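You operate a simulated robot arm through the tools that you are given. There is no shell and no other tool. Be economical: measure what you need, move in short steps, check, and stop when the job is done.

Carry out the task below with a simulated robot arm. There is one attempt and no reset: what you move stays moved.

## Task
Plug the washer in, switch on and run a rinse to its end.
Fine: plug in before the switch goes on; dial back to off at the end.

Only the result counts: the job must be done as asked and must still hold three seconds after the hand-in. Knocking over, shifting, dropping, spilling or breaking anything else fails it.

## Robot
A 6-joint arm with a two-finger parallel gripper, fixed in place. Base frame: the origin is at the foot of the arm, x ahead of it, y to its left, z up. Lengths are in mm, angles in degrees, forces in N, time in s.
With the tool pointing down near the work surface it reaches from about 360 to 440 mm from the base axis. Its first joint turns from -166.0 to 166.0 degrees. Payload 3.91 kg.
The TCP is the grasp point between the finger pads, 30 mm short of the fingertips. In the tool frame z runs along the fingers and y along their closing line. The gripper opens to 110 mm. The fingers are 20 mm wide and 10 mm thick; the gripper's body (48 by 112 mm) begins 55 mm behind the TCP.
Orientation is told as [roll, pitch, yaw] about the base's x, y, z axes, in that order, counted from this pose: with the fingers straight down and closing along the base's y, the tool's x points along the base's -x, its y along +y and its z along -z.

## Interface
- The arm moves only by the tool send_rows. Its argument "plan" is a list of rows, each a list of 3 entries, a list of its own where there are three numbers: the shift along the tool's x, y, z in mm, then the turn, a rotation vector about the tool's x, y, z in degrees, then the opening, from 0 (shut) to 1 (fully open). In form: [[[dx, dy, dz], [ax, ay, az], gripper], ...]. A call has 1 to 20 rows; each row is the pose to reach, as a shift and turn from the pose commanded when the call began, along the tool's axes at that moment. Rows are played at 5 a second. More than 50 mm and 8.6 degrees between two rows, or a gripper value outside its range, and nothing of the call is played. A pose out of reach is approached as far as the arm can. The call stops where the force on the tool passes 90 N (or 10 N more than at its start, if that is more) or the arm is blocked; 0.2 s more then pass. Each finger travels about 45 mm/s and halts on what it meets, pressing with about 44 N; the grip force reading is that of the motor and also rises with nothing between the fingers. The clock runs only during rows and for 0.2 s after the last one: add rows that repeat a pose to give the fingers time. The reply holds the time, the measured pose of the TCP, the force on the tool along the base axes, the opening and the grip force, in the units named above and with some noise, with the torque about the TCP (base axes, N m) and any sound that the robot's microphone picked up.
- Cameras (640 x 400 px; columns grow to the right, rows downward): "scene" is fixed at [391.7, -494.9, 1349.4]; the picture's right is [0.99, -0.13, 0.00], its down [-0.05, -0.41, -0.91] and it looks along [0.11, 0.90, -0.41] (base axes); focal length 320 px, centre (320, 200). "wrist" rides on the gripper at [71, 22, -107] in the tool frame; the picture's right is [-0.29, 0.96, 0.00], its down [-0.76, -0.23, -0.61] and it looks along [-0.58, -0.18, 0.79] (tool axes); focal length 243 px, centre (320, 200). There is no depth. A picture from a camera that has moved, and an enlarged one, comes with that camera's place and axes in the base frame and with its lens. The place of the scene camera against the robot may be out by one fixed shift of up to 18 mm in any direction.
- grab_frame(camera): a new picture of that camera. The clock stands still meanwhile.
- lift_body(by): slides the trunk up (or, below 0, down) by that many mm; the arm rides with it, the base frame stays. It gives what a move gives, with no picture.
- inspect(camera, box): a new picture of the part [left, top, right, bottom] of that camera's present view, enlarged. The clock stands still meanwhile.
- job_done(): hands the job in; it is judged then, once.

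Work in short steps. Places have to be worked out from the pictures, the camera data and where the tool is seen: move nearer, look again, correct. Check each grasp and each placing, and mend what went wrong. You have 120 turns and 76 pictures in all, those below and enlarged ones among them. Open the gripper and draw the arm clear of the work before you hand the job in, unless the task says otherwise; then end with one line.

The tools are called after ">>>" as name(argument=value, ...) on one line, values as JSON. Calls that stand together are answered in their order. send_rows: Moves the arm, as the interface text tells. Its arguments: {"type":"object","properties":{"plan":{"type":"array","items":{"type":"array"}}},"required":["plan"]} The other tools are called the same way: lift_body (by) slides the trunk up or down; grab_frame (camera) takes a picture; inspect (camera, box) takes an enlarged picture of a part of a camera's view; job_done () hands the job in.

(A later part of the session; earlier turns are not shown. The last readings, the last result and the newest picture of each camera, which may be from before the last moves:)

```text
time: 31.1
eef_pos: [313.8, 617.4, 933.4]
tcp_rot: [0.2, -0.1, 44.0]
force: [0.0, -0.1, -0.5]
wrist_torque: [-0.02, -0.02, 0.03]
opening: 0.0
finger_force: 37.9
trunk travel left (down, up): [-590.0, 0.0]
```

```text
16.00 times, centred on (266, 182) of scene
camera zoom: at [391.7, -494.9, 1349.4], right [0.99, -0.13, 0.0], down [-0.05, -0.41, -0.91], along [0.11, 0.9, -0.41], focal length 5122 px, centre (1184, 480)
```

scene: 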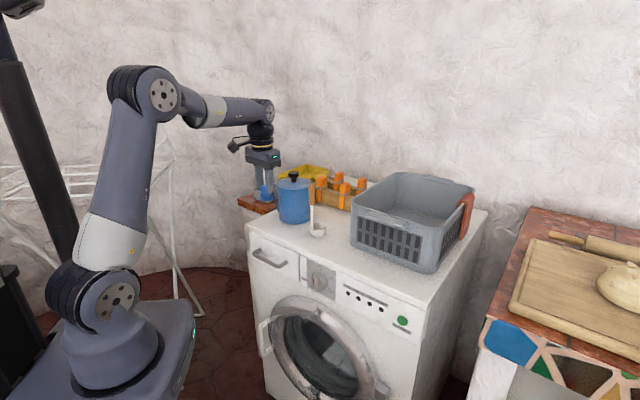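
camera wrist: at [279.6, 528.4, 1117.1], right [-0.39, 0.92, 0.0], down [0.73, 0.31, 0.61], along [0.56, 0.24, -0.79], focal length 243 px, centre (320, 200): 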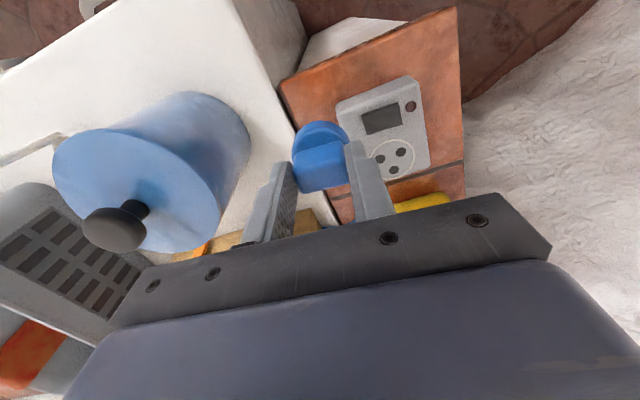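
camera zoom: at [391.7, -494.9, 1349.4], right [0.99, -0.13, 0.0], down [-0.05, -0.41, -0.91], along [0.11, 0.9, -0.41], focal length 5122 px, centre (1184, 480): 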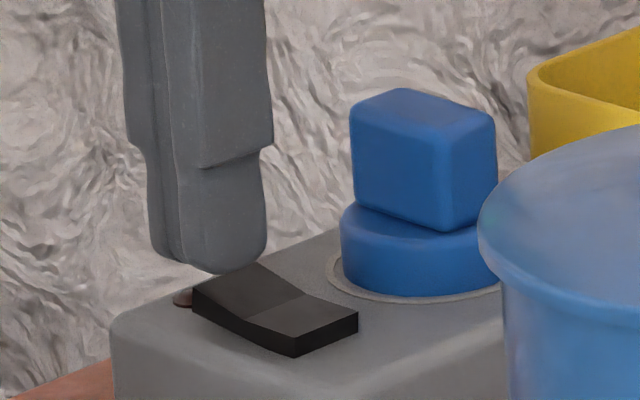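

>>> send_rows(plan=[[[0, 0, 2], [0, 0, 0], 0], [[0, 0, 4], [0, 0, 0], 0], [[0, 0, 6], [0, 0, 0], 0], [[0, 0, 8], [0, 0, 0], 0]])

>>> inspect(camera="scene", box=[246, 170, 286, 195])

```text
time: 32.1
eef_pos: [315.3, 616.7, 923.7]
tcp_rot: [0.0, 0.1, 43.9]
force: [-1.0, 0.4, 0.0]
wrist_torque: [0.01, 0.05, 0.01]
opening: 0.0
finger_force: 37.5
trunk travel left (down, up): [-590.0, 0.0]
```

```text
16.00 times, centred on (266, 182) of scene
camera zoom: at [391.7, -494.9, 1349.4], right [0.99, -0.13, 0.0], down [-0.05, -0.41, -0.91], along [0.11, 0.9, -0.41], focal length 5122 px, centre (1184, 480)
```

zoom: 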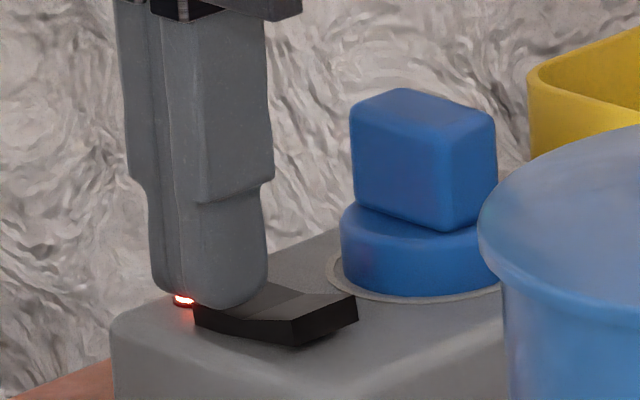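

The red lamp is lit: power is on. I retreat upward and inspect the dial panel.

>>> send_rows(plan=[[[0, 0, -25], [0, 0, 0], 0], [[0, 0, -60], [0, 0, 0], 0], [[0, 0, -100], [0, 0, 0], 0], [[30, 0, -120], [0, 0, 0], 0], [[60, 0, -130], [0, 0, 0], 0]])

>>> inspect(camera="scene", box=[296, 255, 344, 285])

>>> inspect(camera="scene", box=[250, 220, 442, 340])

```text
time: 33.3
eef_pos: [271.5, 575.6, 1054.2]
tcp_rot: [0.2, -0.1, 44.1]
force: [0.1, -0.7, -0.1]
wrist_torque: [0.0, -0.03, 0.0]
opening: 0.1
finger_force: 38.3
trunk travel left (down, up): [-590.0, 0.0]
```

```text
13.33 times, centred on (320, 270) of scene
camera zoom: at [391.7, -494.9, 1349.4], right [0.99, -0.13, 0.0], down [-0.05, -0.41, -0.91], along [0.11, 0.9, -0.41], focal length 4268 px, centre (320, -733)
```

zoom: 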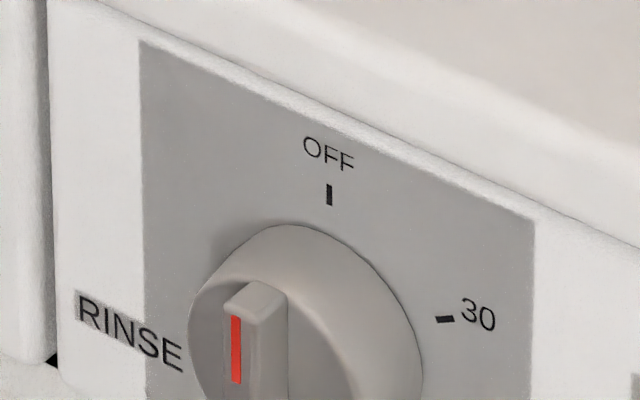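

```text
3.33 times, centred on (346, 280) of scene
camera zoom: at [391.7, -494.9, 1349.4], right [0.99, -0.13, 0.0], down [-0.05, -0.41, -0.91], along [0.11, 0.9, -0.41], focal length 1067 px, centre (233, -67)
```

zoom: 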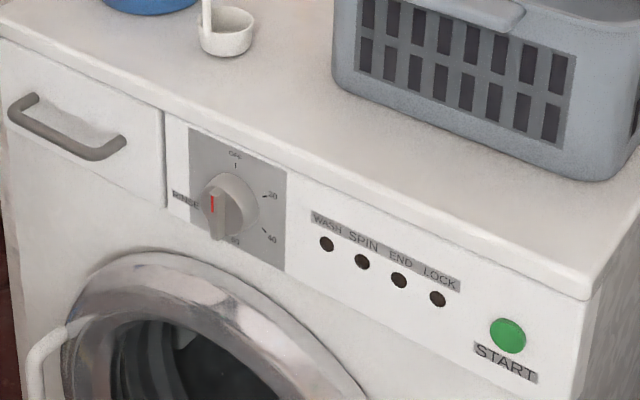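

The pointer is at OFF (ridge vertical, red end up) and RINSE is about 72° anticlockwise. I check the lower dial and whether the door is shut.

>>> inspect(camera="scene", box=[296, 268, 344, 298])

>>> inspect(camera="scene", box=[240, 280, 400, 380])

```text
13.33 times, centred on (320, 283) of scene
camera zoom: at [391.7, -494.9, 1349.4], right [0.99, -0.13, 0.0], down [-0.05, -0.41, -0.91], along [0.11, 0.9, -0.41], focal length 4268 px, centre (320, -907)
```

zoom: 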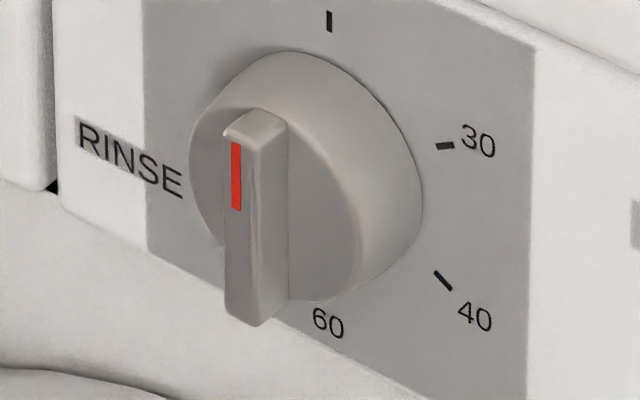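

```text
4.00 times, centred on (320, 330) of scene
camera zoom: at [391.7, -494.9, 1349.4], right [0.99, -0.13, 0.0], down [-0.05, -0.41, -0.91], along [0.11, 0.9, -0.41], focal length 1280 px, centre (320, -320)
```

zoom: 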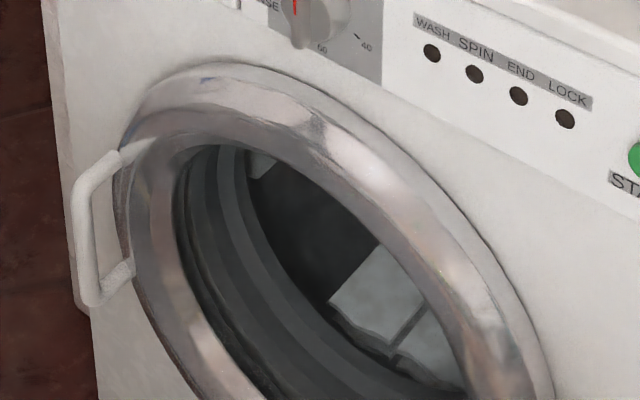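

I draw the arm back from the washer and sweep to the right, in front of the dial, staying high.

>>> send_rows(plan=[[[45, 0, 0], [0, 0, 0], 0], [[92, 0, 0], [0, 0, 0], 0], [[140, 0, 0], [0, 0, 0], 0], [[188, 0, 0], [0, 0, 0], 0], [[233, 0, 0], [0, 0, 0], 0], [[233, -48, 0], [0, 0, 0], 0], [[233, -96, 0], [0, 0, 0], 0], [[233, -144, 0], [0, 0, 0], 0], [[233, -192, 0], [0, 0, 0], 0], [[233, -240, 0], [0, 0, 0], 0], [[233, -288, 0], [0, 0, 0], 0], [[233, -336, 0], [0, 0, 0], 0], [[233, -384, 0], [0, 0, 0], 0], [[233, -437, 0], [0, 0, 0], 0]])

```text
refused: row 14 steps farther than a row can; nothing moved
```

>>> send_rows(plan=[[[45, 0, 0], [0, 0, 0], 0], [[92, 0, 0], [0, 0, 0], 0], [[140, 0, 0], [0, 0, 0], 0], [[188, 0, 0], [0, 0, 0], 0], [[233, 0, 0], [0, 0, 0], 0], [[233, -48, 0], [0, 0, 0], 0], [[233, -96, 0], [0, 0, 0], 0], [[233, -144, 0], [0, 0, 0], 0], [[233, -192, 0], [0, 0, 0], 0], [[233, -240, 0], [0, 0, 0], 0], [[233, -288, 0], [0, 0, 0], 0], [[233, -336, 0], [0, 0, 0], 0], [[233, -384, 0], [0, 0, 0], 0], [[233, -430, 0], [0, 0, 0], 0]])

```text
time: 36.3
eef_pos: [401.0, 102.9, 1053.4]
tcp_rot: [0.1, 0.0, 44.1]
force: [0.0, 1.0, 0.1]
wrist_torque: [0.0, -0.04, -0.02]
opening: 0.0
finger_force: 37.6
trunk travel left (down, up): [-590.0, 0.0]
```

Now I tilt the tool 54° toward the front and lower the trunk so the camera faces the panel.

>>> send_rows(plan=[[[0, 0, 0], [0, -8, 0], 0], [[0, 0, 0], [0, -16, 0], 0], [[0, 0, 0], [0, -24, 0], 0], [[0, 0, 0], [0, -32, 0], 0], [[0, 0, 0], [0, -40, 0], 0], [[0, 0, 0], [0, -48, 0], 0], [[0, 0, 0], [0, -54, 0], 0], [[0, 0, 0], [0, -54, 0], 0]])

>>> lift_body(by=-260)

>>> grab_frame(camera="wrist")

>>> grab_frame(camera="scene")

```text
time: 38.1
eef_pos: [402.7, 103.8, 1053.6]
tcp_rot: [0.1, -54.1, 43.9]
force: [-0.4, 0.9, 0.0]
wrist_torque: [-0.02, 0.02, 0.0]
opening: 0.1
finger_force: 37.8
trunk travel left (down, up): [-590.0, 0.0]
```

```text
time: 40.8
eef_pos: [402.9, 104.3, 793.8]
tcp_rot: [0.1, -54.1, 43.9]
force: [-0.7, 0.0, 0.4]
wrist_torque: [0.0, 0.02, 0.01]
opening: 0.2
finger_force: 37.3
trunk travel left (down, up): [-330.0, 260.0]
```

```text
28 pictures are left
camera wrist: at [295.1, 28.3, 798.4], right [-0.54, 0.81, 0.24], down [0.13, -0.2, 0.97], along [0.83, 0.56, 0.0], focal length 243 px, centre (320, 200)
```

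wrist: 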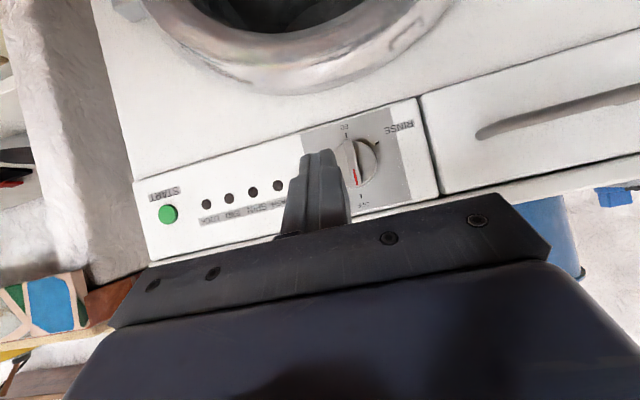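

```text
27 pictures are left
```

scene: 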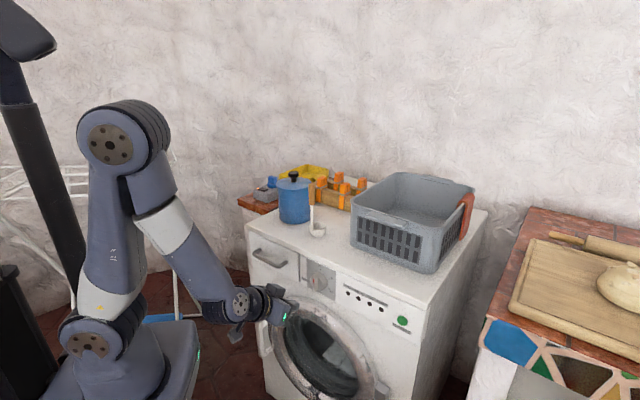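

>>> inspect(camera="wrist", box=[300, 110, 444, 200])

```text
4.44 times, centred on (372, 155) of wrist
camera zoom: at [295.1, 28.3, 798.4], right [-0.54, 0.81, 0.24], down [0.13, -0.2, 0.97], along [0.83, 0.56, 0.0], focal length 1078 px, centre (89, 400)
```

zoom: 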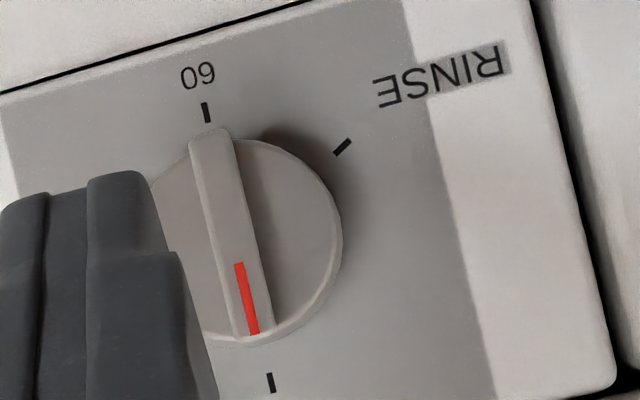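

From this view the ticks are 60° apart: RINSE is about 120° anticlockwise from OFF. The panel plane is n≈44.8° at about 494 mm and the dial centre about (487,211,771). I level the tool and pre-approach.

>>> send_rows(plan=[[[-2, 3, 10], [0, -7.5, 0], 0.35], [[-4, 6, 20], [0, -15, 0], 0.35], [[-6, 9, 30], [0, -22.5, 0], 0.35], [[-8, 13, 42], [0, -30, 0], 0.35], [[-11, 17.2, 54.3], [0, -36, 0], 0.35], [[-11, 17.2, 54.3], [0, -36, 0], 0.35]])

>>> grab_frame(camera="wrist")

>>> inspect(camera="scene", box=[280, 250, 360, 300])

```text
time: 42.2
eef_pos: [483.2, 145.9, 825.8]
tcp_rot: [88.2, -89.6, -44.1]
force: [0.0, -0.2, 0.1]
wrist_torque: [0.02, 0.0, 0.0]
opening: 38.3
finger_force: 0.1
out of reach, approached as far as the arm can: row 2, 3, 4, 5, 6
trunk travel left (down, up): [-330.0, 260.0]
```

```text
25 pictures are left
camera wrist: at [390.4, 85.9, 754.1], right [-0.67, 0.69, 0.3], down [-0.27, -0.59, 0.76], along [0.7, 0.42, 0.58], focal length 243 px, centre (320, 200)
```

wrist: 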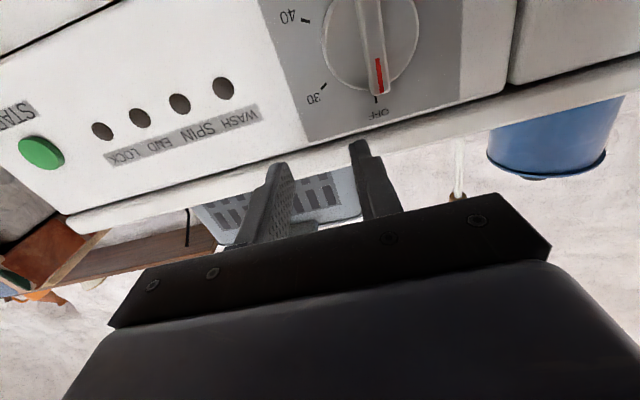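

```text
8.00 times, centred on (320, 275) of scene
camera zoom: at [391.7, -494.9, 1349.4], right [0.99, -0.13, 0.0], down [-0.05, -0.41, -0.91], along [0.11, 0.9, -0.41], focal length 2561 px, centre (320, -400)
```

zoom: 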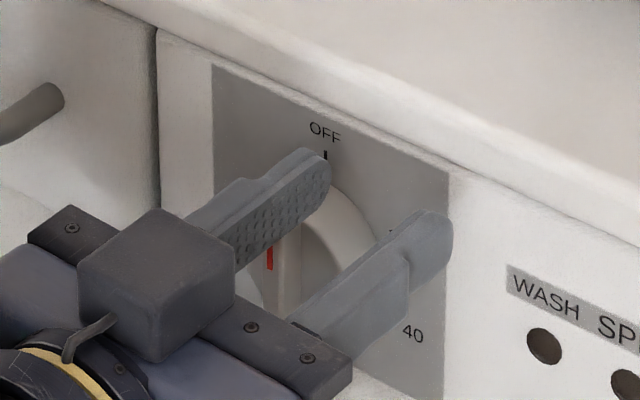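

The goal was out of reach (elbow too folded), and the arm halted up and right without touching anything. Both views agree on the dial centre: 195 mm lateral, z≈771. I raise the trunk to unfold the elbow.

>>> lift_body(by=150)

>>> send_rows(plan=[[[0, 0, -18], [0, 0, 0], 0.35], [[0, 10, -36], [-0.8, 0, 0], 0.35], [[30, 25, -36], [-0.8, 0, 0], 0.35], [[60, 41.4, -36], [-0.8, 0, 0], 0.35], [[60, 41.4, -36], [-0.8, 0, 0], 0.35]])

```text
time: 43.9
eef_pos: [482.4, 146.8, 975.4]
tcp_rot: [77.2, -89.6, -33.0]
force: [0.1, 0.9, -0.3]
wrist_torque: [0.0, -0.03, 0.0]
opening: 38.4
finger_force: 0.1
trunk travel left (down, up): [-480.0, 110.0]
```

```text
time: 45.1
eef_pos: [476.6, 139.3, 975.4]
tcp_rot: [70.7, -89.5, -25.5]
force: [0.2, -0.6, -0.1]
wrist_torque: [0.02, 0.01, -0.01]
opening: 38.4
finger_force: 0.0
out of reach, approached as far as the arm can: row 1, 2, 3, 4, 5
trunk travel left (down, up): [-480.0, 110.0]
```

>>> send_rows(plan=[[[25, 0, 0], [0, 0, 0], 0.35], [[50, 0, 0], [0, 0, 0], 0.35], [[75, 5, 0], [0, 0, 0], 0.35], [[75, 5, 0], [0, 0, 0], 0.35]])

```text
time: 46.1
eef_pos: [511.5, 135.8, 936.2]
tcp_rot: [74.8, -89.3, -29.9]
force: [0.1, -0.1, 0.7]
wrist_torque: [0.0, 0.01, -0.01]
opening: 38.7
finger_force: 0.0
out of reach, approached as far as the arm can: row 1, 2, 3, 4
trunk travel left (down, up): [-480.0, 110.0]
```

Lower relative height makes it worse, so the arm needs to work higher relative to the trunk. I move the arm up and back, then lower the trunk.

>>> send_rows(plan=[[[-40, 0, 0], [0, 0, 0], 0.35], [[-80, 0, -20], [0, 0, 0], 0.35], [[-120, 0, -45], [0, 0, 0], 0.35], [[-160, 0, -60], [0, 0, 0], 0.35], [[-200, 0, -70], [0, 0, 0], 0.35], [[-200, 0, -70], [0, 0, 0], 0.35]])

```text
time: 47.5
eef_pos: [462.1, 86.1, 1134.2]
tcp_rot: [75.4, -89.6, -30.6]
force: [0.3, -0.3, -0.4]
wrist_torque: [0.0, -0.03, -0.01]
opening: 38.5
finger_force: 0.0
trunk travel left (down, up): [-480.0, 110.0]
```

At this height the arm is free again. I align laterally at a 405 mm standoff and then lower the trunk to the dial height.

>>> send_rows(plan=[[[0, 25, 5], [0, 0, 0], 0.35], [[0, 50, 10], [0, 0, 0], 0.35], [[0, 69, 16], [0, 0, 0], 0.35], [[0, 69, 16], [0, 0, 0], 0.35]])

```text
time: 48.5
eef_pos: [424.2, 147.1, 1135.4]
tcp_rot: [75.9, -89.6, -31.1]
force: [-0.2, -0.2, 0.1]
wrist_torque: [0.04, -0.02, 0.0]
opening: 38.7
finger_force: 0.1
trunk travel left (down, up): [-480.0, 110.0]
```

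>>> lift_body(by=-364)

>>> grab_frame(camera="wrist")

>>> inspect(camera="scene", box=[272, 245, 368, 305])

```text
time: 52.1
eef_pos: [424.4, 146.9, 771.2]
tcp_rot: [78.1, -89.6, -33.1]
force: [-0.6, 0.8, -0.7]
wrist_torque: [-0.02, 0.04, -0.02]
opening: 38.3
finger_force: 0.0
trunk travel left (down, up): [-116.0, 474.0]
```

```text
23 pictures are left
camera wrist: at [332.7, 84.8, 700.7], right [-0.67, 0.68, 0.3], down [-0.26, -0.6, 0.76], along [0.69, 0.43, 0.58], focal length 243 px, centre (320, 200)
```

wrist: 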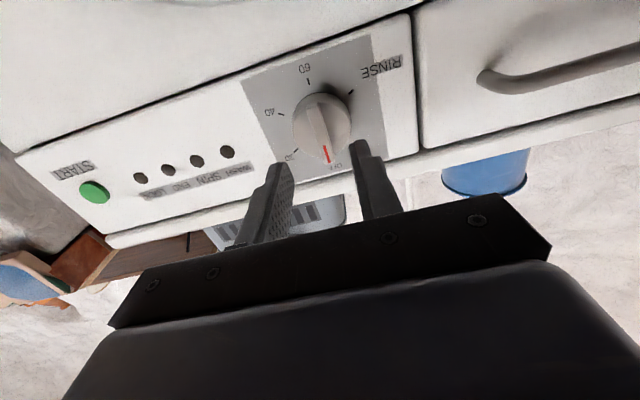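

```text
6.67 times, centred on (320, 275) of scene
camera zoom: at [391.7, -494.9, 1349.4], right [0.99, -0.13, 0.0], down [-0.05, -0.41, -0.91], along [0.11, 0.9, -0.41], focal length 2134 px, centre (320, -300)
```

zoom: 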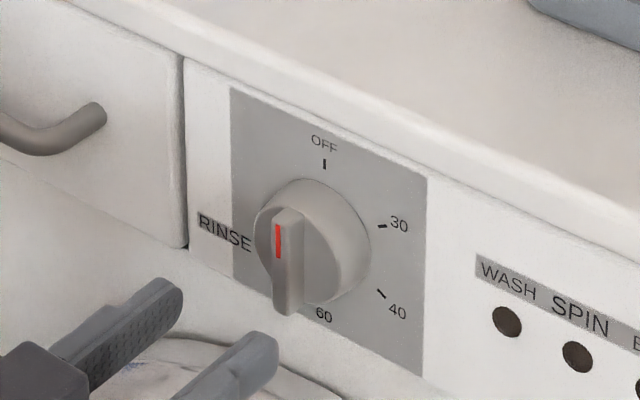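

Combining both views, the panel is at about 503 mm, the ridge front about 475, the lateral is right and the z about 773. I advance 36 mm and check.

>>> send_rows(plan=[[[-1, 1, 12], [0, 0, 0], 0.35], [[-2, 1, 24], [0, 0, 0], 0.35], [[-2, 1, 36], [0, 0, 0], 0.35], [[-2, 1, 36], [0, 0, 0], 0.35]])

>>> inspect(camera="wrist", box=[224, 60, 416, 180])

>>> inspect(camera="scene", box=[288, 260, 352, 300])

```text
time: 53.1
eef_pos: [448.4, 171.9, 774.7]
tcp_rot: [78.3, -89.6, -33.5]
force: [1.2, 0.3, -0.7]
wrist_torque: [0.0, 0.0, -0.01]
opening: 38.4
finger_force: 0.1
trunk travel left (down, up): [-116.0, 474.0]
```

```text
3.33 times, centred on (320, 120) of wrist
camera zoom: at [357.3, 110.2, 703.0], right [-0.67, 0.68, 0.3], down [-0.26, -0.6, 0.76], along [0.69, 0.43, 0.58], focal length 809 px, centre (320, 467)
```

zoom: 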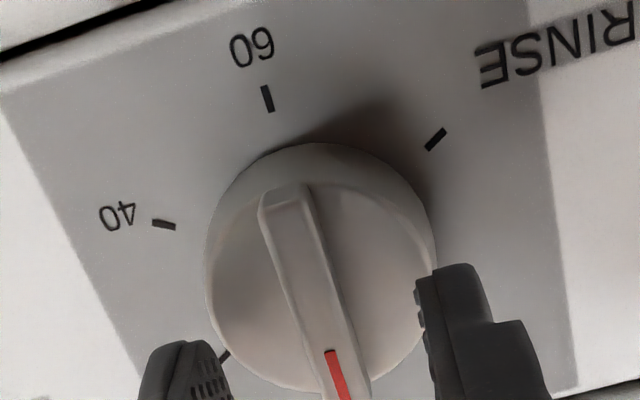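

```text
10.00 times, centred on (320, 280) of scene
camera zoom: at [391.7, -494.9, 1349.4], right [0.99, -0.13, 0.0], down [-0.05, -0.41, -0.91], along [0.11, 0.9, -0.41], focal length 3201 px, centre (320, -600)
```

zoom: 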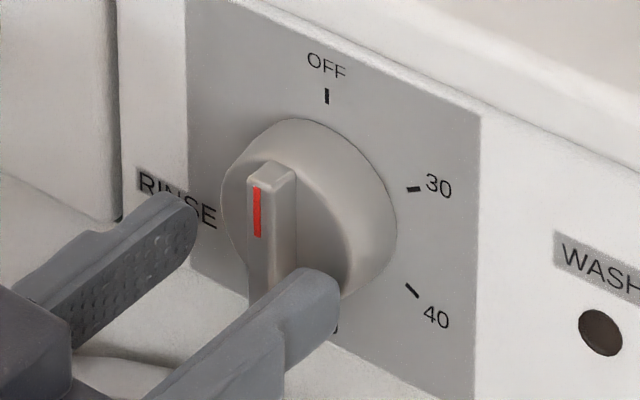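

The tips are about 5 mm short of the ridge face and well aligned. I advance 13 mm and close on the ridge.

>>> send_rows(plan=[[[-1, 0, 5], [0, 0, 0], 0.35], [[-1, 0, 10], [0, 0, 0], 0.35], [[-1, 0, 13], [0, 0, 0], 0.35], [[-1, 0, 13], [0, 0, 0], 0], [[-1, 0, 13], [0, 0, 0], 0], [[-1, 0, 13], [0, 0, 0], 0]])

>>> inspect(camera="scene", box=[288, 260, 352, 300])

```text
time: 54.5
eef_pos: [457.6, 180.8, 774.5]
tcp_rot: [82.0, -89.5, -37.1]
force: [-6.2, -4.0, -0.2]
wrist_torque: [0.05, -0.06, 0.11]
opening: 9.7
finger_force: 43.3
trunk travel left (down, up): [-116.0, 474.0]
```

```text
10.00 times, centred on (320, 280) of scene
camera zoom: at [391.7, -494.9, 1349.4], right [0.99, -0.13, 0.0], down [-0.05, -0.41, -0.91], along [0.11, 0.9, -0.41], focal length 3201 px, centre (320, -600)
```

zoom: 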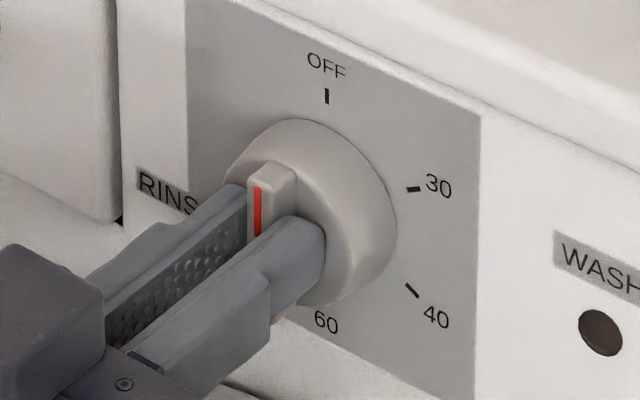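

The ridge is gripped at 9.7 mm. I turn anticlockwise toward RINSE, 60° first.

>>> send_rows(plan=[[[0, 0, -1], [0, 0, -7.5], 0], [[0, 0, -1], [0, 0, -15], 0], [[0, 0, -1], [0, 0, -22.5], 0], [[0, 0, -1], [0, 0, -30], 0], [[0, 0, -1], [0, 0, -37.5], 0], [[0, 0, -1], [0, 0, -45], 0], [[0, 0, -1], [0, 0, -52.5], 0], [[0, 0, -1], [0, 0, -60], 0]])

>>> inspect(camera="scene", box=[288, 260, 352, 300])

```text
time: 56.3
eef_pos: [445.1, 152.6, 892.7]
tcp_rot: [-87.6, -31.4, 134.1]
force: [-0.3, 0.4, 0.1]
wrist_torque: [0.01, 0.01, 0.04]
opening: 0.0
finger_force: 37.9
out of reach, approached as far as the arm can: row 4, 5, 6, 7, 8
trunk travel left (down, up): [-116.0, 474.0]
```

```text
10.00 times, centred on (320, 280) of scene
camera zoom: at [391.7, -494.9, 1349.4], right [0.99, -0.13, 0.0], down [-0.05, -0.41, -0.91], along [0.11, 0.9, -0.41], focal length 3201 px, centre (320, -600)
```

zoom: 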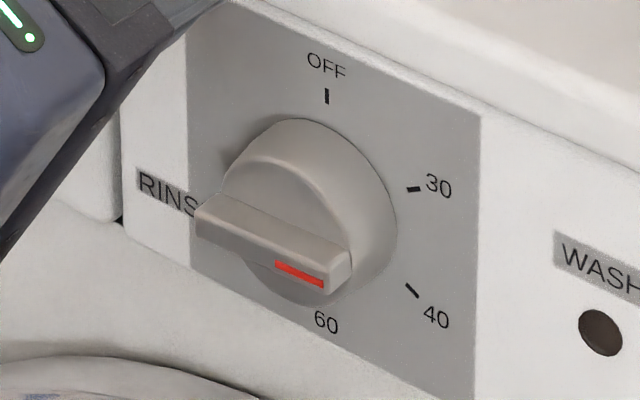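

The wrist hit a roll limit, let go and moved up; the dial now points to about 90° clockwise. Nothing else was touched. I back off and rotate the tool the other way, in free space, to learn its roll range.

>>> send_rows(plan=[[[0, 0, -10], [0, 0, 0], 0.2], [[0, 0, -20], [0, 0, 7.5], 0.2], [[0, 0, -20], [0, 0, 15], 0.2], [[0, 0, -20], [0, 0, 22.5], 0.2], [[0, 0, -20], [0, 0, 30], 0.2], [[0, 0, -20], [0, 0, 37.5], 0.2], [[0, 0, -20], [0, 0, 45], 0.2], [[0, 0, -20], [0, 0, 52.5], 0.2], [[0, 0, -20], [0, 0, 60], 0.2], [[0, 0, -20], [0, 0, 67.5], 0.2], [[0, 0, -20], [0, 0, 75], 0.2], [[0, 0, -20], [0, 0, 82.5], 0.2], [[0, 0, -20], [0, 0, 90], 0.2]])

```text
time: 59.1
eef_pos: [432.3, 137.5, 888.2]
tcp_rot: [89.9, -59.5, -44.9]
force: [-0.2, 0.2, -0.3]
wrist_torque: [0.03, 0.0, -0.03]
opening: 22.1
finger_force: 0.2
out of reach, approached as far as the arm can: row 1
trunk travel left (down, up): [-116.0, 474.0]
```

>>> send_rows(plan=[[[0, 0, 0], [0, 0, 7.5], 0.3], [[0, 0, 0], [0, 0, 15], 0.3], [[0, 0, 0], [0, 0, 22.5], 0.3], [[0, 0, 0], [0, 0, 30], 0.3], [[0, 0, 0], [0, 0, 37.5], 0.3], [[0, 0, 0], [0, 0, 45], 0.3], [[0, 0, 0], [0, 0, 52.5], 0.3], [[0, 0, 0], [0, 0, 59.5], 0.3], [[35, -16, 0], [0, 0, 59.5], 0.3], [[70, -32, 0], [0, 0, 59.5], 0.3], [[104.6, -47.1, 0], [0, 0, 59.5], 0.3], [[104.6, -47.1, 0], [0, 0, 59.5], 0.3]])

>>> grab_frame(camera="wrist")

>>> inspect(camera="scene", box=[288, 260, 352, 300])

```text
time: 61.7
eef_pos: [423.4, 143.0, 775.2]
tcp_rot: [89.9, -0.2, -45.2]
force: [-0.4, 0.5, 0.2]
wrist_torque: [-0.01, -0.01, 0.01]
opening: 33.3
finger_force: 0.1
trunk travel left (down, up): [-116.0, 474.0]
```

```text
17 pictures are left
camera wrist: at [297.8, 117.0, 795.9], right [0.2, -0.2, 0.96], down [0.11, -0.97, -0.23], along [0.97, 0.15, -0.18], focal length 243 px, centre (320, 200)
```

wrist: 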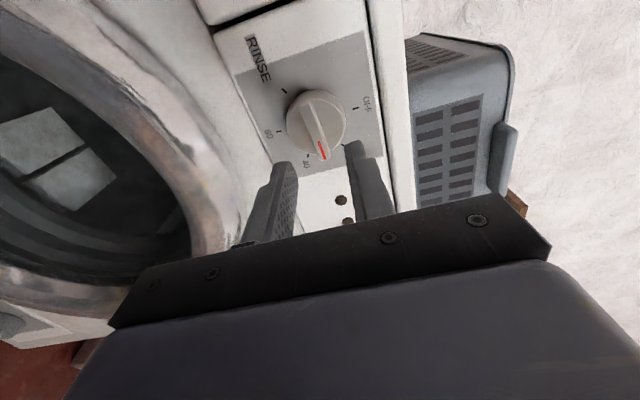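

```text
10.00 times, centred on (320, 280) of scene
camera zoom: at [391.7, -494.9, 1349.4], right [0.99, -0.13, 0.0], down [-0.05, -0.41, -0.91], along [0.11, 0.9, -0.41], focal length 3201 px, centre (320, -600)
```

zoom: 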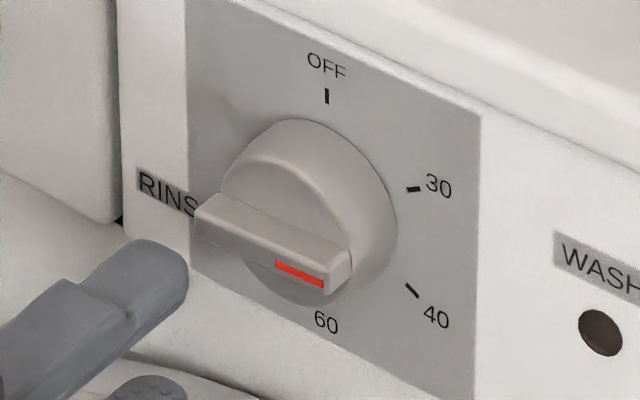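

The dial sits at about 95°, with no detent pulling it. I test the clockwise roll range in free air before gripping.

>>> send_rows(plan=[[[0, 0, 0], [0, 0, 7.5], 0.3], [[0, 0, 0], [0, 0, 15], 0.3], [[0, 0, 0], [0, 0, 22.5], 0.3], [[0, 0, 0], [0, 0, 30], 0.3], [[0, 0, 0], [0, 0, 37.5], 0.3], [[0, 0, 0], [0, 0, 45], 0.3], [[0, 0, 0], [0, 0, 52.5], 0.3], [[0, 0, 0], [0, 0, 60], 0.3], [[0, 0, 0], [0, 0, 67.5], 0.3], [[0, 0, 0], [0, 0, 75], 0.3]])

>>> send_rows(plan=[[[0, 0, 0], [0, 0, 7.5], 0.3], [[0, 0, 0], [0, 0, 15], 0.3], [[0, 0, 0], [0, 0, 22.5], 0.3], [[0, 0, 0], [0, 0, 30], 0.3], [[0, 0, 0], [0, 0, 37.5], 0.3], [[0, 0, 0], [0, 0, 45], 0.3], [[0, 0, 0], [0, 0, 52.5], 0.3], [[0, 0, 0], [0, 0, 60], 0.3], [[0, 0, 0], [0, 0, 67.5], 0.3], [[0, 0, 0], [0, 0, 75], 0.3]])

```text
time: 63.9
eef_pos: [423.0, 144.5, 774.0]
tcp_rot: [89.8, 75.1, -45.3]
force: [0.3, 0.5, 1.1]
wrist_torque: [0.0, 0.0, -0.02]
opening: 33.0
finger_force: 0.1
trunk travel left (down, up): [-116.0, 474.0]
```

```text
time: 66.1
eef_pos: [422.8, 145.0, 775.0]
tcp_rot: [-89.8, 30.0, 134.9]
force: [0.5, -0.5, 0.0]
wrist_torque: [0.02, 0.0, 0.01]
opening: 33.2
finger_force: 0.0
trunk travel left (down, up): [-116.0, 474.0]
```

The range to RINSE is clear. I return to 95° to match the ridge.

>>> send_rows(plan=[[[0, 0, 0], [0, 0, -8], 0.3], [[0, 0, 0], [0, 0, -16], 0.3], [[0, 0, 0], [0, 0, -24], 0.3], [[0, 0, 0], [0, 0, -32], 0.3], [[0, 0, 0], [0, 0, -40], 0.3], [[0, 0, 0], [0, 0, -48], 0.3], [[0, 0, 0], [0, 0, -56], 0.3], [[0, 0, 0], [0, 0, -64], 0.3], [[0, 0, 0], [0, 0, -72], 0.3], [[0, 0, 0], [0, 0, -80], 0.3], [[0, 0, 0], [0, 0, -88], 0.3], [[0, 0, 0], [0, 0, -96], 0.3], [[0, 0, 0], [0, 0, -104], 0.3], [[0, 0, 0], [0, 0, -112], 0.3], [[0, 0, 0], [0, 0, -120], 0.3], [[0, 0, 0], [0, 0, -128], 0.3], [[0, 0, 0], [0, 0, -136], 0.3], [[0, 0, 0], [0, 0, -144], 0.3], [[0, 0, 0], [0, 0, -146], 0.3]])

>>> send_rows(plan=[[[0, 0, 10], [0, 0, 0], 0.3], [[0, 0, 20], [0, 0, 0], 0.3], [[0, 0, 30], [0, 0, 0], 0.3], [[0, 0, 36], [0, 0, 0], 0.3], [[0, 0, 36], [0, 0, 0], 0.3]])

>>> inspect(camera="wrist", box=[224, 70, 416, 190])

```text
time: 70.1
eef_pos: [422.7, 144.7, 774.7]
tcp_rot: [90.0, 3.8, -45.1]
force: [-0.3, -0.3, 0.4]
wrist_torque: [0.01, 0.0, 0.01]
opening: 33.0
finger_force: 0.1
trunk travel left (down, up): [-116.0, 474.0]
```

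```text
time: 71.3
eef_pos: [448.4, 172.2, 774.2]
tcp_rot: [90.0, 3.9, -45.1]
force: [-0.8, 0.1, 0.6]
wrist_torque: [-0.01, 0.05, 0.0]
opening: 33.2
finger_force: 0.0
trunk travel left (down, up): [-116.0, 474.0]
```

```text
3.33 times, centred on (320, 130) of wrist
camera zoom: at [323.6, 143.3, 800.7], right [0.25, -0.25, 0.94], down [0.09, -0.96, -0.28], along [0.96, 0.16, -0.22], focal length 809 px, centre (320, 433)
```

zoom: 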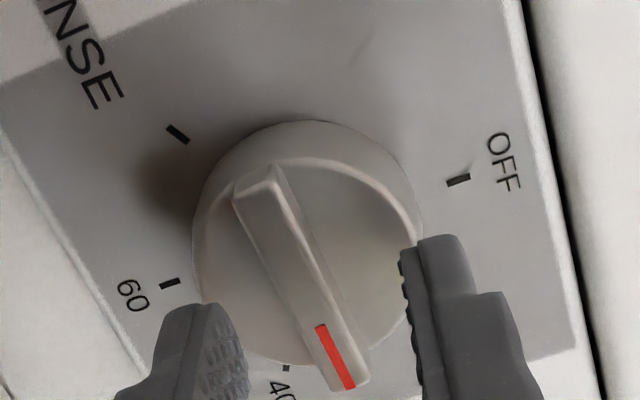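

The ridge is about 9° anticlockwise of the tool, so I correct the roll, advance 12 mm and grip.

>>> send_rows(plan=[[[0, 0, 0], [0, 0, -5], 0.3], [[0, 0, 0], [0, 0, -9], 0.3], [[0, 0, 6], [0, 0, -9], 0.3], [[0, 0, 12], [0, 0, -9], 0.3], [[0, 0, 12], [0, 0, -9], 0], [[0, 0, 12], [0, 0, -9], 0], [[0, 0, 12], [0, 0, -9], 0]])

>>> inspect(camera="scene", box=[288, 260, 352, 300])

```text
time: 72.9
eef_pos: [457.5, 179.4, 771.8]
tcp_rot: [89.7, -5.1, -45.2]
force: [-0.4, 0.0, -14.4]
wrist_torque: [-0.16, 0.11, -0.25]
opening: 9.6
finger_force: 45.2
trunk travel left (down, up): [-116.0, 474.0]
```

```text
10.00 times, centred on (320, 280) of scene
camera zoom: at [391.7, -494.9, 1349.4], right [0.99, -0.13, 0.0], down [-0.05, -0.41, -0.91], along [0.11, 0.9, -0.41], focal length 3201 px, centre (320, -600)
```

zoom: 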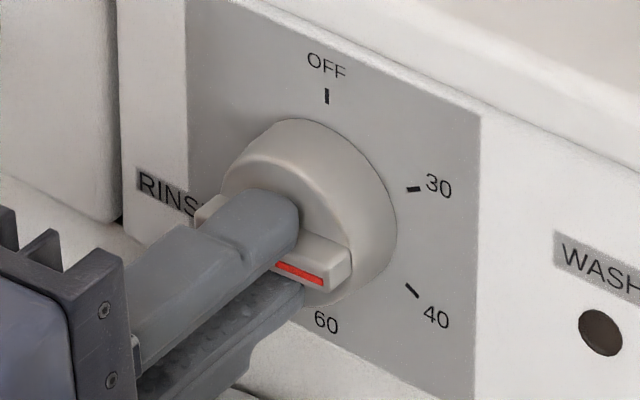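

Gripped, with the dial centre about 2.5 mm lower than my hand. I relieve that and turn clockwise.

>>> send_rows(plan=[[[0.2, -2.5, 0], [0, 0, 0], 0], [[0.2, -2.5, 0], [0, 0, 7], 0], [[0.2, -2.5, 0], [0, 0, 14], 0], [[0.2, -2.5, 0], [0, 0, 21], 0], [[0.2, -2.5, 0], [0, 0, 28], 0], [[0.2, -2.5, 0], [0, 0, 35], 0], [[0.2, -2.5, 0], [0, 0, 42], 0], [[0.2, -2.5, 0], [0, 0, 49], 0], [[0.2, -2.5, 0], [0, 0, 56], 0], [[0.2, -2.5, 0], [0, 0, 63], 0], [[0.2, -2.5, 0], [0, 0, 70], 0]])

```text
time: 75.3
eef_pos: [457.2, 180.1, 771.2]
tcp_rot: [89.6, 65.1, -45.6]
force: [-11.6, -0.1, -18.8]
wrist_torque: [0.51, -0.52, 0.71]
opening: 9.5
finger_force: 45.0
trunk travel left (down, up): [-116.0, 474.0]
```

>>> send_rows(plan=[[[-1.2, -2.2, 0], [0, 0, 7], 0], [[-1.2, -2.2, 0], [0, 0, 14], 0], [[-1.2, -2.2, 0], [0, 0, 21], 0], [[-1.2, -2.2, 0], [0, 0, 28], 0], [[-1.2, -2.2, 0], [0, 0, 35], 0], [[-1.2, -2.2, 0], [0, 0, 42], 0], [[-1.2, -2.2, 0], [0, 0, 49], 0], [[-1.2, -2.2, 0], [0, 0, 56], 0], [[-1.2, -2.2, 0], [0, 0, 63], 0], [[-1.2, -2.2, 0], [0, 0, 70], 0], [[-1.2, -2.2, 0], [0, 0, 77], 0], [[-1.2, -2.2, 0], [0, 0, 85], 0], [[-1.2, -2.2, 0], [0, 0, 85], 0]])

>>> inspect(camera="scene", box=[288, 260, 352, 300])

```text
time: 78.1
eef_pos: [455.6, 183.0, 770.1]
tcp_rot: [-90.1, 30.2, 135.2]
force: [-19.5, 14.2, 8.9]
wrist_torque: [0.3, -0.38, 0.14]
opening: 9.3
finger_force: 44.9
trunk travel left (down, up): [-116.0, 474.0]
```

```text
10.00 times, centred on (320, 280) of scene
camera zoom: at [391.7, -494.9, 1349.4], right [0.99, -0.13, 0.0], down [-0.05, -0.41, -0.91], along [0.11, 0.9, -0.41], focal length 3201 px, centre (320, -600)
```

zoom: 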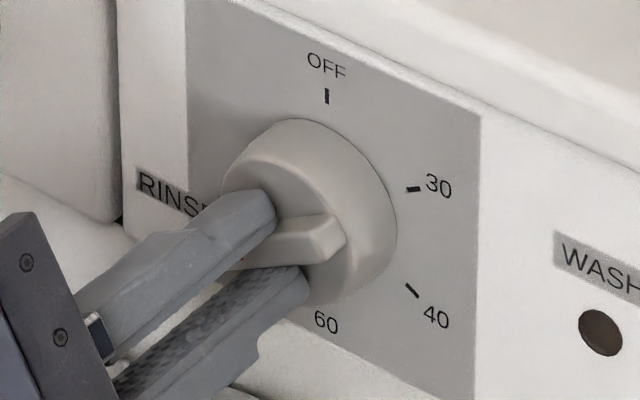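

The dial ridge now lies along the RINSE direction. I release, back off and verify.

>>> send_rows(plan=[[[0, 0, 0], [0, 0, 0], 0.3], [[0, 0, 0], [0, 0, 0], 0.3], [[0, 0, 0], [0, 0, 0], 0.3], [[0, 0, -25], [0, 0, 0], 0.3], [[0, 0, -50], [0, 0, 0], 0.3], [[0, 0, -50], [0, 0, 0], 0.3]])

>>> grab_frame(camera="wrist")

```text
time: 79.5
eef_pos: [421.0, 143.3, 769.0]
tcp_rot: [-89.9, 30.1, 135.1]
force: [-0.7, 0.1, -0.3]
wrist_torque: [-0.02, 0.01, -0.02]
opening: 33.0
finger_force: 0.1
trunk travel left (down, up): [-116.0, 474.0]
```

```text
12 pictures are left
camera wrist: at [397.1, 15.7, 786.8], right [0.16, -0.16, -0.97], down [-0.98, 0.12, -0.18], along [0.14, 0.98, -0.14], focal length 243 px, centre (320, 200)
```

wrist: 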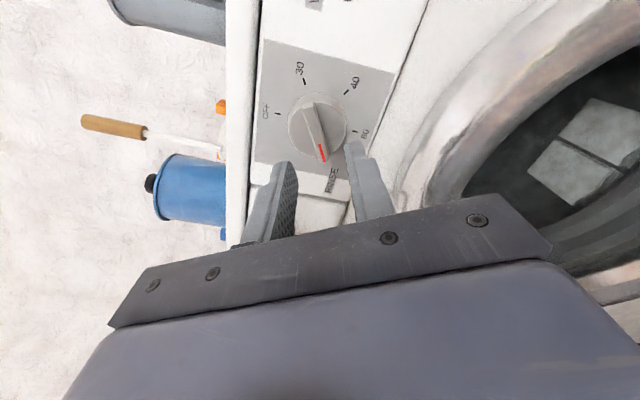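

The pointer is on RINSE. Two earlier views agree that START is at (662,40,769). I roll back 60° with the fingers shut, then slide right to stand off in front of the button.

>>> send_rows(plan=[[[0, 0, 0], [0, 0, -7.5], 0], [[0, 0, 0], [0, 0, -15], 0], [[0, 0, 0], [0, 0, -22.5], 0], [[0, 0, 0], [0, 0, -30], 0], [[0, 0, 0], [0, 0, -37.5], 0], [[0, 0, 0], [0, 0, -45], 0], [[0, 0, 0], [0, 0, -52.5], 0], [[0, 0, 0], [0, 0, -60], 0]])

>>> send_rows(plan=[[[0, 40, 0], [0, 0, 0], 0], [[0, 80, 0], [0, 0, 0], 0], [[0, 120, 0], [0, 0, 0], 0], [[0, 160, 0], [0, 0, 0], 0], [[0, 200, 10], [0, 0, 0], 0], [[0, 243, 20], [0, 0, 0], 0], [[0, 243, 40], [0, 0, 0], 0], [[0, 243, 40], [0, 0, 0], 0]])

```text
time: 81.3
eef_pos: [420.8, 144.9, 771.3]
tcp_rot: [76.3, 89.8, -58.8]
force: [0.4, 0.0, 0.0]
wrist_torque: [-0.03, -0.02, 0.02]
opening: 0.2
finger_force: 37.3
trunk travel left (down, up): [-116.0, 474.0]
```

```text
time: 83.1
eef_pos: [621.2, 0.8, 770.9]
tcp_rot: [65.3, 89.9, -69.8]
force: [-0.5, 0.2, 0.4]
wrist_torque: [0.0, 0.0, 0.03]
opening: 0.0
finger_force: 37.6
trunk travel left (down, up): [-116.0, 474.0]
```

>>> inspect(camera="scene", box=[336, 275, 432, 335])

```text
6.67 times, centred on (384, 305) of scene
camera zoom: at [391.7, -494.9, 1349.4], right [0.99, -0.13, 0.0], down [-0.05, -0.41, -0.91], along [0.11, 0.9, -0.41], focal length 2134 px, centre (-107, -500)
```

zoom: 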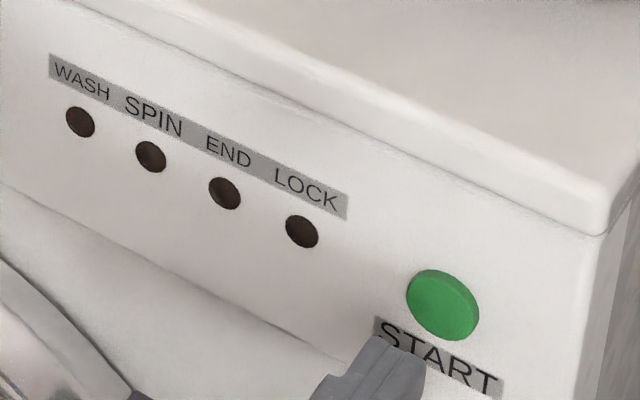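

Alignment looks right; I raise 2 mm and press forward until the button gives.

>>> send_rows(plan=[[[2, 0, 10], [0, 0, 0], 0], [[2, 0, 18], [0, 0, 0], 0], [[2, 0, 23], [0, 0, 0], 0], [[2, 0, 26], [0, 0, 0], 0], [[2, 0, 29], [0, 0, 0], 0]])

```text
time: 84.3
eef_pos: [641.6, 22.3, 772.6]
tcp_rot: [50.5, 89.9, -84.5]
force: [-2.2, -0.5, -0.2]
wrist_torque: [-0.01, -0.01, 0.02]
opening: 0.0
finger_force: 37.7
trunk travel left (down, up): [-116.0, 474.0]
heard: click
```

I heard a click, so I check the lamps.

>>> inspect(camera="scene", box=[296, 255, 440, 345])

```text
4.44 times, centred on (368, 300) of scene
camera zoom: at [391.7, -494.9, 1349.4], right [0.99, -0.13, 0.0], down [-0.05, -0.41, -0.91], along [0.11, 0.9, -0.41], focal length 1423 px, centre (107, -244)
```

zoom: 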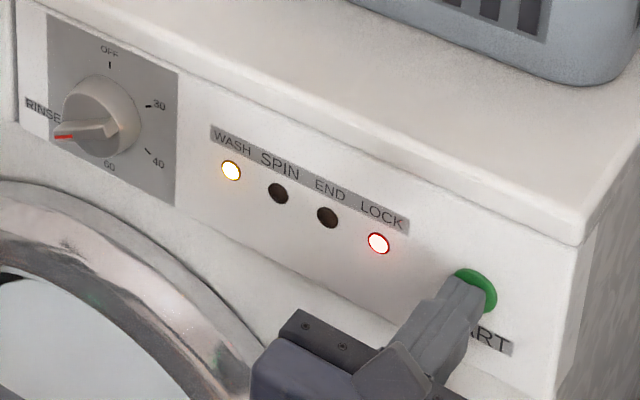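

The rinse is running: WASH and LOCK are lit. I back off and return to the standoff in front of the dial while it runs.

>>> send_rows(plan=[[[0, 0, -20], [0, 0, 0], 0], [[0, 0, -45], [0, 0, 0], 0], [[0, 0, -69], [0, 0, 0], 0], [[0, -40, -69], [0, 0, 0], 0], [[0, -80, -69], [0, 0, 0], 0], [[0, -120, -69], [0, 0, 0], 0], [[0, -160, -69], [0, 0, 0], 0], [[0, -200, -69], [0, 0, 0], 0], [[0, -243, -69], [0, 0, 0], 0], [[0, -243, -69], [0, 0, 0], 0]])

>>> send_rows(plan=[[[0, 0, 0], [0, 0, 7.5], 0.3], [[0, 0, 0], [0, 0, 15], 0.3], [[0, 0, 0], [0, 0, 22.5], 0.3], [[0, 0, 0], [0, 0, 30], 0.3], [[0, 0, 0], [0, 0, 37.5], 0.3], [[0, 0, 0], [0, 0, 45], 0.3], [[0, 0, 0], [0, 0, 52.5], 0.3], [[0, 0, 0], [0, 0, 60], 0.3], [[0, 0, 0], [0, 0, 60], 0.3], [[0, 0, 0], [0, 0, 60], 0.3], [[0, 0, 0], [0, 0, 60], 0.3], [[0, 0, 0], [0, 0, 60], 0.3], [[0, 0, 0], [0, 0, 60], 0.3], [[0, 0, 0], [0, 0, 60], 0.3], [[0, 0, 0], [0, 0, 60], 0.3]])

>>> send_rows(plan=[[[0, 0, 0], [0, 0, 0], 0.3], [[0, 0, 0], [0, 0, 0], 0.3], [[0, 0, 0], [0, 0, 0], 0.3], [[0, 0, 0], [0, 0, 0], 0.3], [[0, 0, 0], [0, 0, 0], 0.3], [[0, 0, 0], [0, 0, 0], 0.3], [[0, 0, 0], [0, 0, 0], 0.3], [[0, 0, 0], [0, 0, 0], 0.3], [[0, 0, 0], [0, 0, 0], 0.3], [[0, 0, 0], [0, 0, 0], 0.3], [[0, 0, 0], [0, 0, 0], 0.3], [[0, 0, 0], [0, 0, 0], 0.3], [[0, 0, 0], [0, 0, 0], 0.3], [[0, 0, 0], [0, 0, 0], 0.3], [[0, 0, 0], [0, 0, 0], 0.3], [[0, 0, 0], [0, 0, 0], 0.3], [[0, 0, 0], [0, 0, 0], 0.3], [[0, 0, 0], [0, 0, 0], 0.3], [[0, 0, 0], [0, 0, 0], 0.3], [[0, 0, 0], [0, 0, 0], 0.3]])

```text
time: 86.5
eef_pos: [421.6, 144.0, 771.8]
tcp_rot: [59.1, 89.8, -76.0]
force: [0.1, -0.2, 0.3]
wrist_torque: [0.04, -0.04, 0.03]
opening: 0.0
finger_force: 37.5
trunk travel left (down, up): [-116.0, 474.0]
```

```text
time: 89.7
eef_pos: [421.3, 145.6, 772.0]
tcp_rot: [-89.8, 30.1, 135.0]
force: [-1.2, 0.7, 0.1]
wrist_torque: [0.0, 0.0, 0.01]
opening: 33.1
finger_force: 0.0
trunk travel left (down, up): [-116.0, 474.0]
```

```text
time: 93.9
eef_pos: [420.9, 144.5, 771.7]
tcp_rot: [-89.9, 30.0, 134.9]
force: [-0.4, -0.1, -0.2]
wrist_torque: [-0.03, 0.0, -0.05]
opening: 33.1
finger_force: 0.1
trunk travel left (down, up): [-116.0, 474.0]
```

I keep waiting for the cycle to end.

>>> send_rows(plan=[[[0, 0, 0], [0, 0, 0], 0.3], [[0, 0, 0], [0, 0, 0], 0.3], [[0, 0, 0], [0, 0, 0], 0.3], [[0, 0, 0], [0, 0, 0], 0.3], [[0, 0, 0], [0, 0, 0], 0.3], [[0, 0, 0], [0, 0, 0], 0.3], [[0, 0, 0], [0, 0, 0], 0.3], [[0, 0, 0], [0, 0, 0], 0.3], [[0, 0, 0], [0, 0, 0], 0.3], [[0, 0, 0], [0, 0, 0], 0.3], [[0, 0, 0], [0, 0, 0], 0.3], [[0, 0, 0], [0, 0, 0], 0.3], [[0, 0, 0], [0, 0, 0], 0.3], [[0, 0, 0], [0, 0, 0], 0.3], [[0, 0, 0], [0, 0, 0], 0.3], [[0, 0, 0], [0, 0, 0], 0.3], [[0, 0, 0], [0, 0, 0], 0.3], [[0, 0, 0], [0, 0, 0], 0.3], [[0, 0, 0], [0, 0, 0], 0.3], [[0, 0, 0], [0, 0, 0], 0.3]])

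>>> send_rows(plan=[[[0, 0, 0], [0, 0, 0], 0.3], [[0, 0, 0], [0, 0, 0], 0.3], [[0, 0, 0], [0, 0, 0], 0.3], [[0, 0, 0], [0, 0, 0], 0.3], [[0, 0, 0], [0, 0, 0], 0.3], [[0, 0, 0], [0, 0, 0], 0.3], [[0, 0, 0], [0, 0, 0], 0.3], [[0, 0, 0], [0, 0, 0], 0.3], [[0, 0, 0], [0, 0, 0], 0.3], [[0, 0, 0], [0, 0, 0], 0.3], [[0, 0, 0], [0, 0, 0], 0.3], [[0, 0, 0], [0, 0, 0], 0.3], [[0, 0, 0], [0, 0, 0], 0.3], [[0, 0, 0], [0, 0, 0], 0.3], [[0, 0, 0], [0, 0, 0], 0.3], [[0, 0, 0], [0, 0, 0], 0.3], [[0, 0, 0], [0, 0, 0], 0.3], [[0, 0, 0], [0, 0, 0], 0.3], [[0, 0, 0], [0, 0, 0], 0.3], [[0, 0, 0], [0, 0, 0], 0.3]])

>>> inspect(camera="scene", box=[296, 255, 440, 345])

```text
time: 98.1
eef_pos: [421.1, 145.1, 771.1]
tcp_rot: [-89.8, 30.1, 135.0]
force: [-0.2, 0.2, -0.5]
wrist_torque: [0.02, -0.01, 0.01]
opening: 33.1
finger_force: 0.1
trunk travel left (down, up): [-116.0, 474.0]
```

```text
time: 102.3
eef_pos: [420.0, 144.1, 772.4]
tcp_rot: [-89.8, 30.1, 134.9]
force: [-0.3, 0.2, -0.4]
wrist_torque: [-0.02, 0.02, -0.02]
opening: 33.0
finger_force: 0.1
trunk travel left (down, up): [-116.0, 474.0]
```

```text
4.44 times, centred on (368, 300) of scene
camera zoom: at [391.7, -494.9, 1349.4], right [0.99, -0.13, 0.0], down [-0.05, -0.41, -0.91], along [0.11, 0.9, -0.41], focal length 1423 px, centre (107, -244)
```

zoom: 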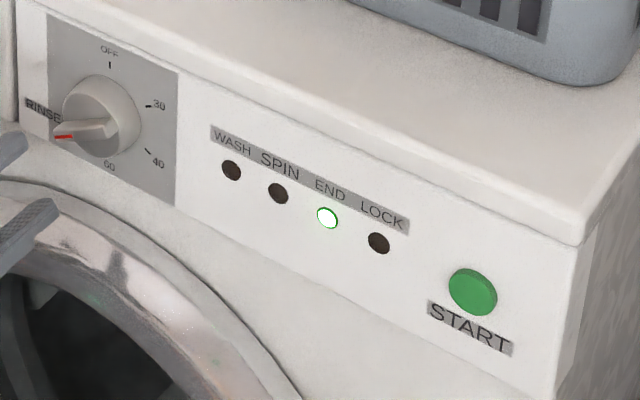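

END is lit and the lock lamp is out, so the rinse is complete. I grip the dial ridge again to turn it back to OFF.

>>> send_rows(plan=[[[-1.6, 0.2, 15], [0, 0, 0], 0.3], [[-1.6, 0.2, 30], [0, 0, 0], 0.3], [[-1.6, 0.2, 42], [0, 0, 0], 0.3], [[-1.6, 0.2, 51], [0, 0, 0], 0.3], [[-1.6, 0.2, 51], [0, 0, 0], 0], [[-1.6, 0.2, 51], [0, 0, 0], 0], [[-1.6, 0.2, 51], [0, 0, 0], 0]])

```text
time: 103.9
eef_pos: [455.6, 182.9, 772.4]
tcp_rot: [-89.9, 30.0, 135.0]
force: [3.3, -1.2, -4.3]
wrist_torque: [0.12, -0.06, -0.39]
opening: 9.6
finger_force: 44.9
trunk travel left (down, up): [-116.0, 474.0]
```

Gripped with little side force. I turn anticlockwise 80° first.

>>> send_rows(plan=[[[0, 0, 0], [0, 0, -7], 0], [[0, 0, 0], [0, 0, -14], 0], [[0, 0, 0], [0, 0, -21], 0], [[0, 0, 0], [0, 0, -28], 0], [[0, 0, 0], [0, 0, -35], 0], [[0, 0, 0], [0, 0, -42], 0], [[0, 0, 0], [0, 0, -49], 0], [[0, 0, 0], [0, 0, -56], 0], [[0, 0, 0], [0, 0, -63], 0], [[0, 0, 0], [0, 0, -70], 0], [[0, 0, 0], [0, 0, -77], 0], [[0, 0, 0], [0, 0, -80], 0]])

```text
time: 106.5
eef_pos: [458.0, 181.4, 770.1]
tcp_rot: [89.7, 69.8, -45.4]
force: [5.2, -14.0, -5.6]
wrist_torque: [-0.31, 0.36, -0.4]
opening: 9.6
finger_force: 44.7
trunk travel left (down, up): [-116.0, 474.0]
```

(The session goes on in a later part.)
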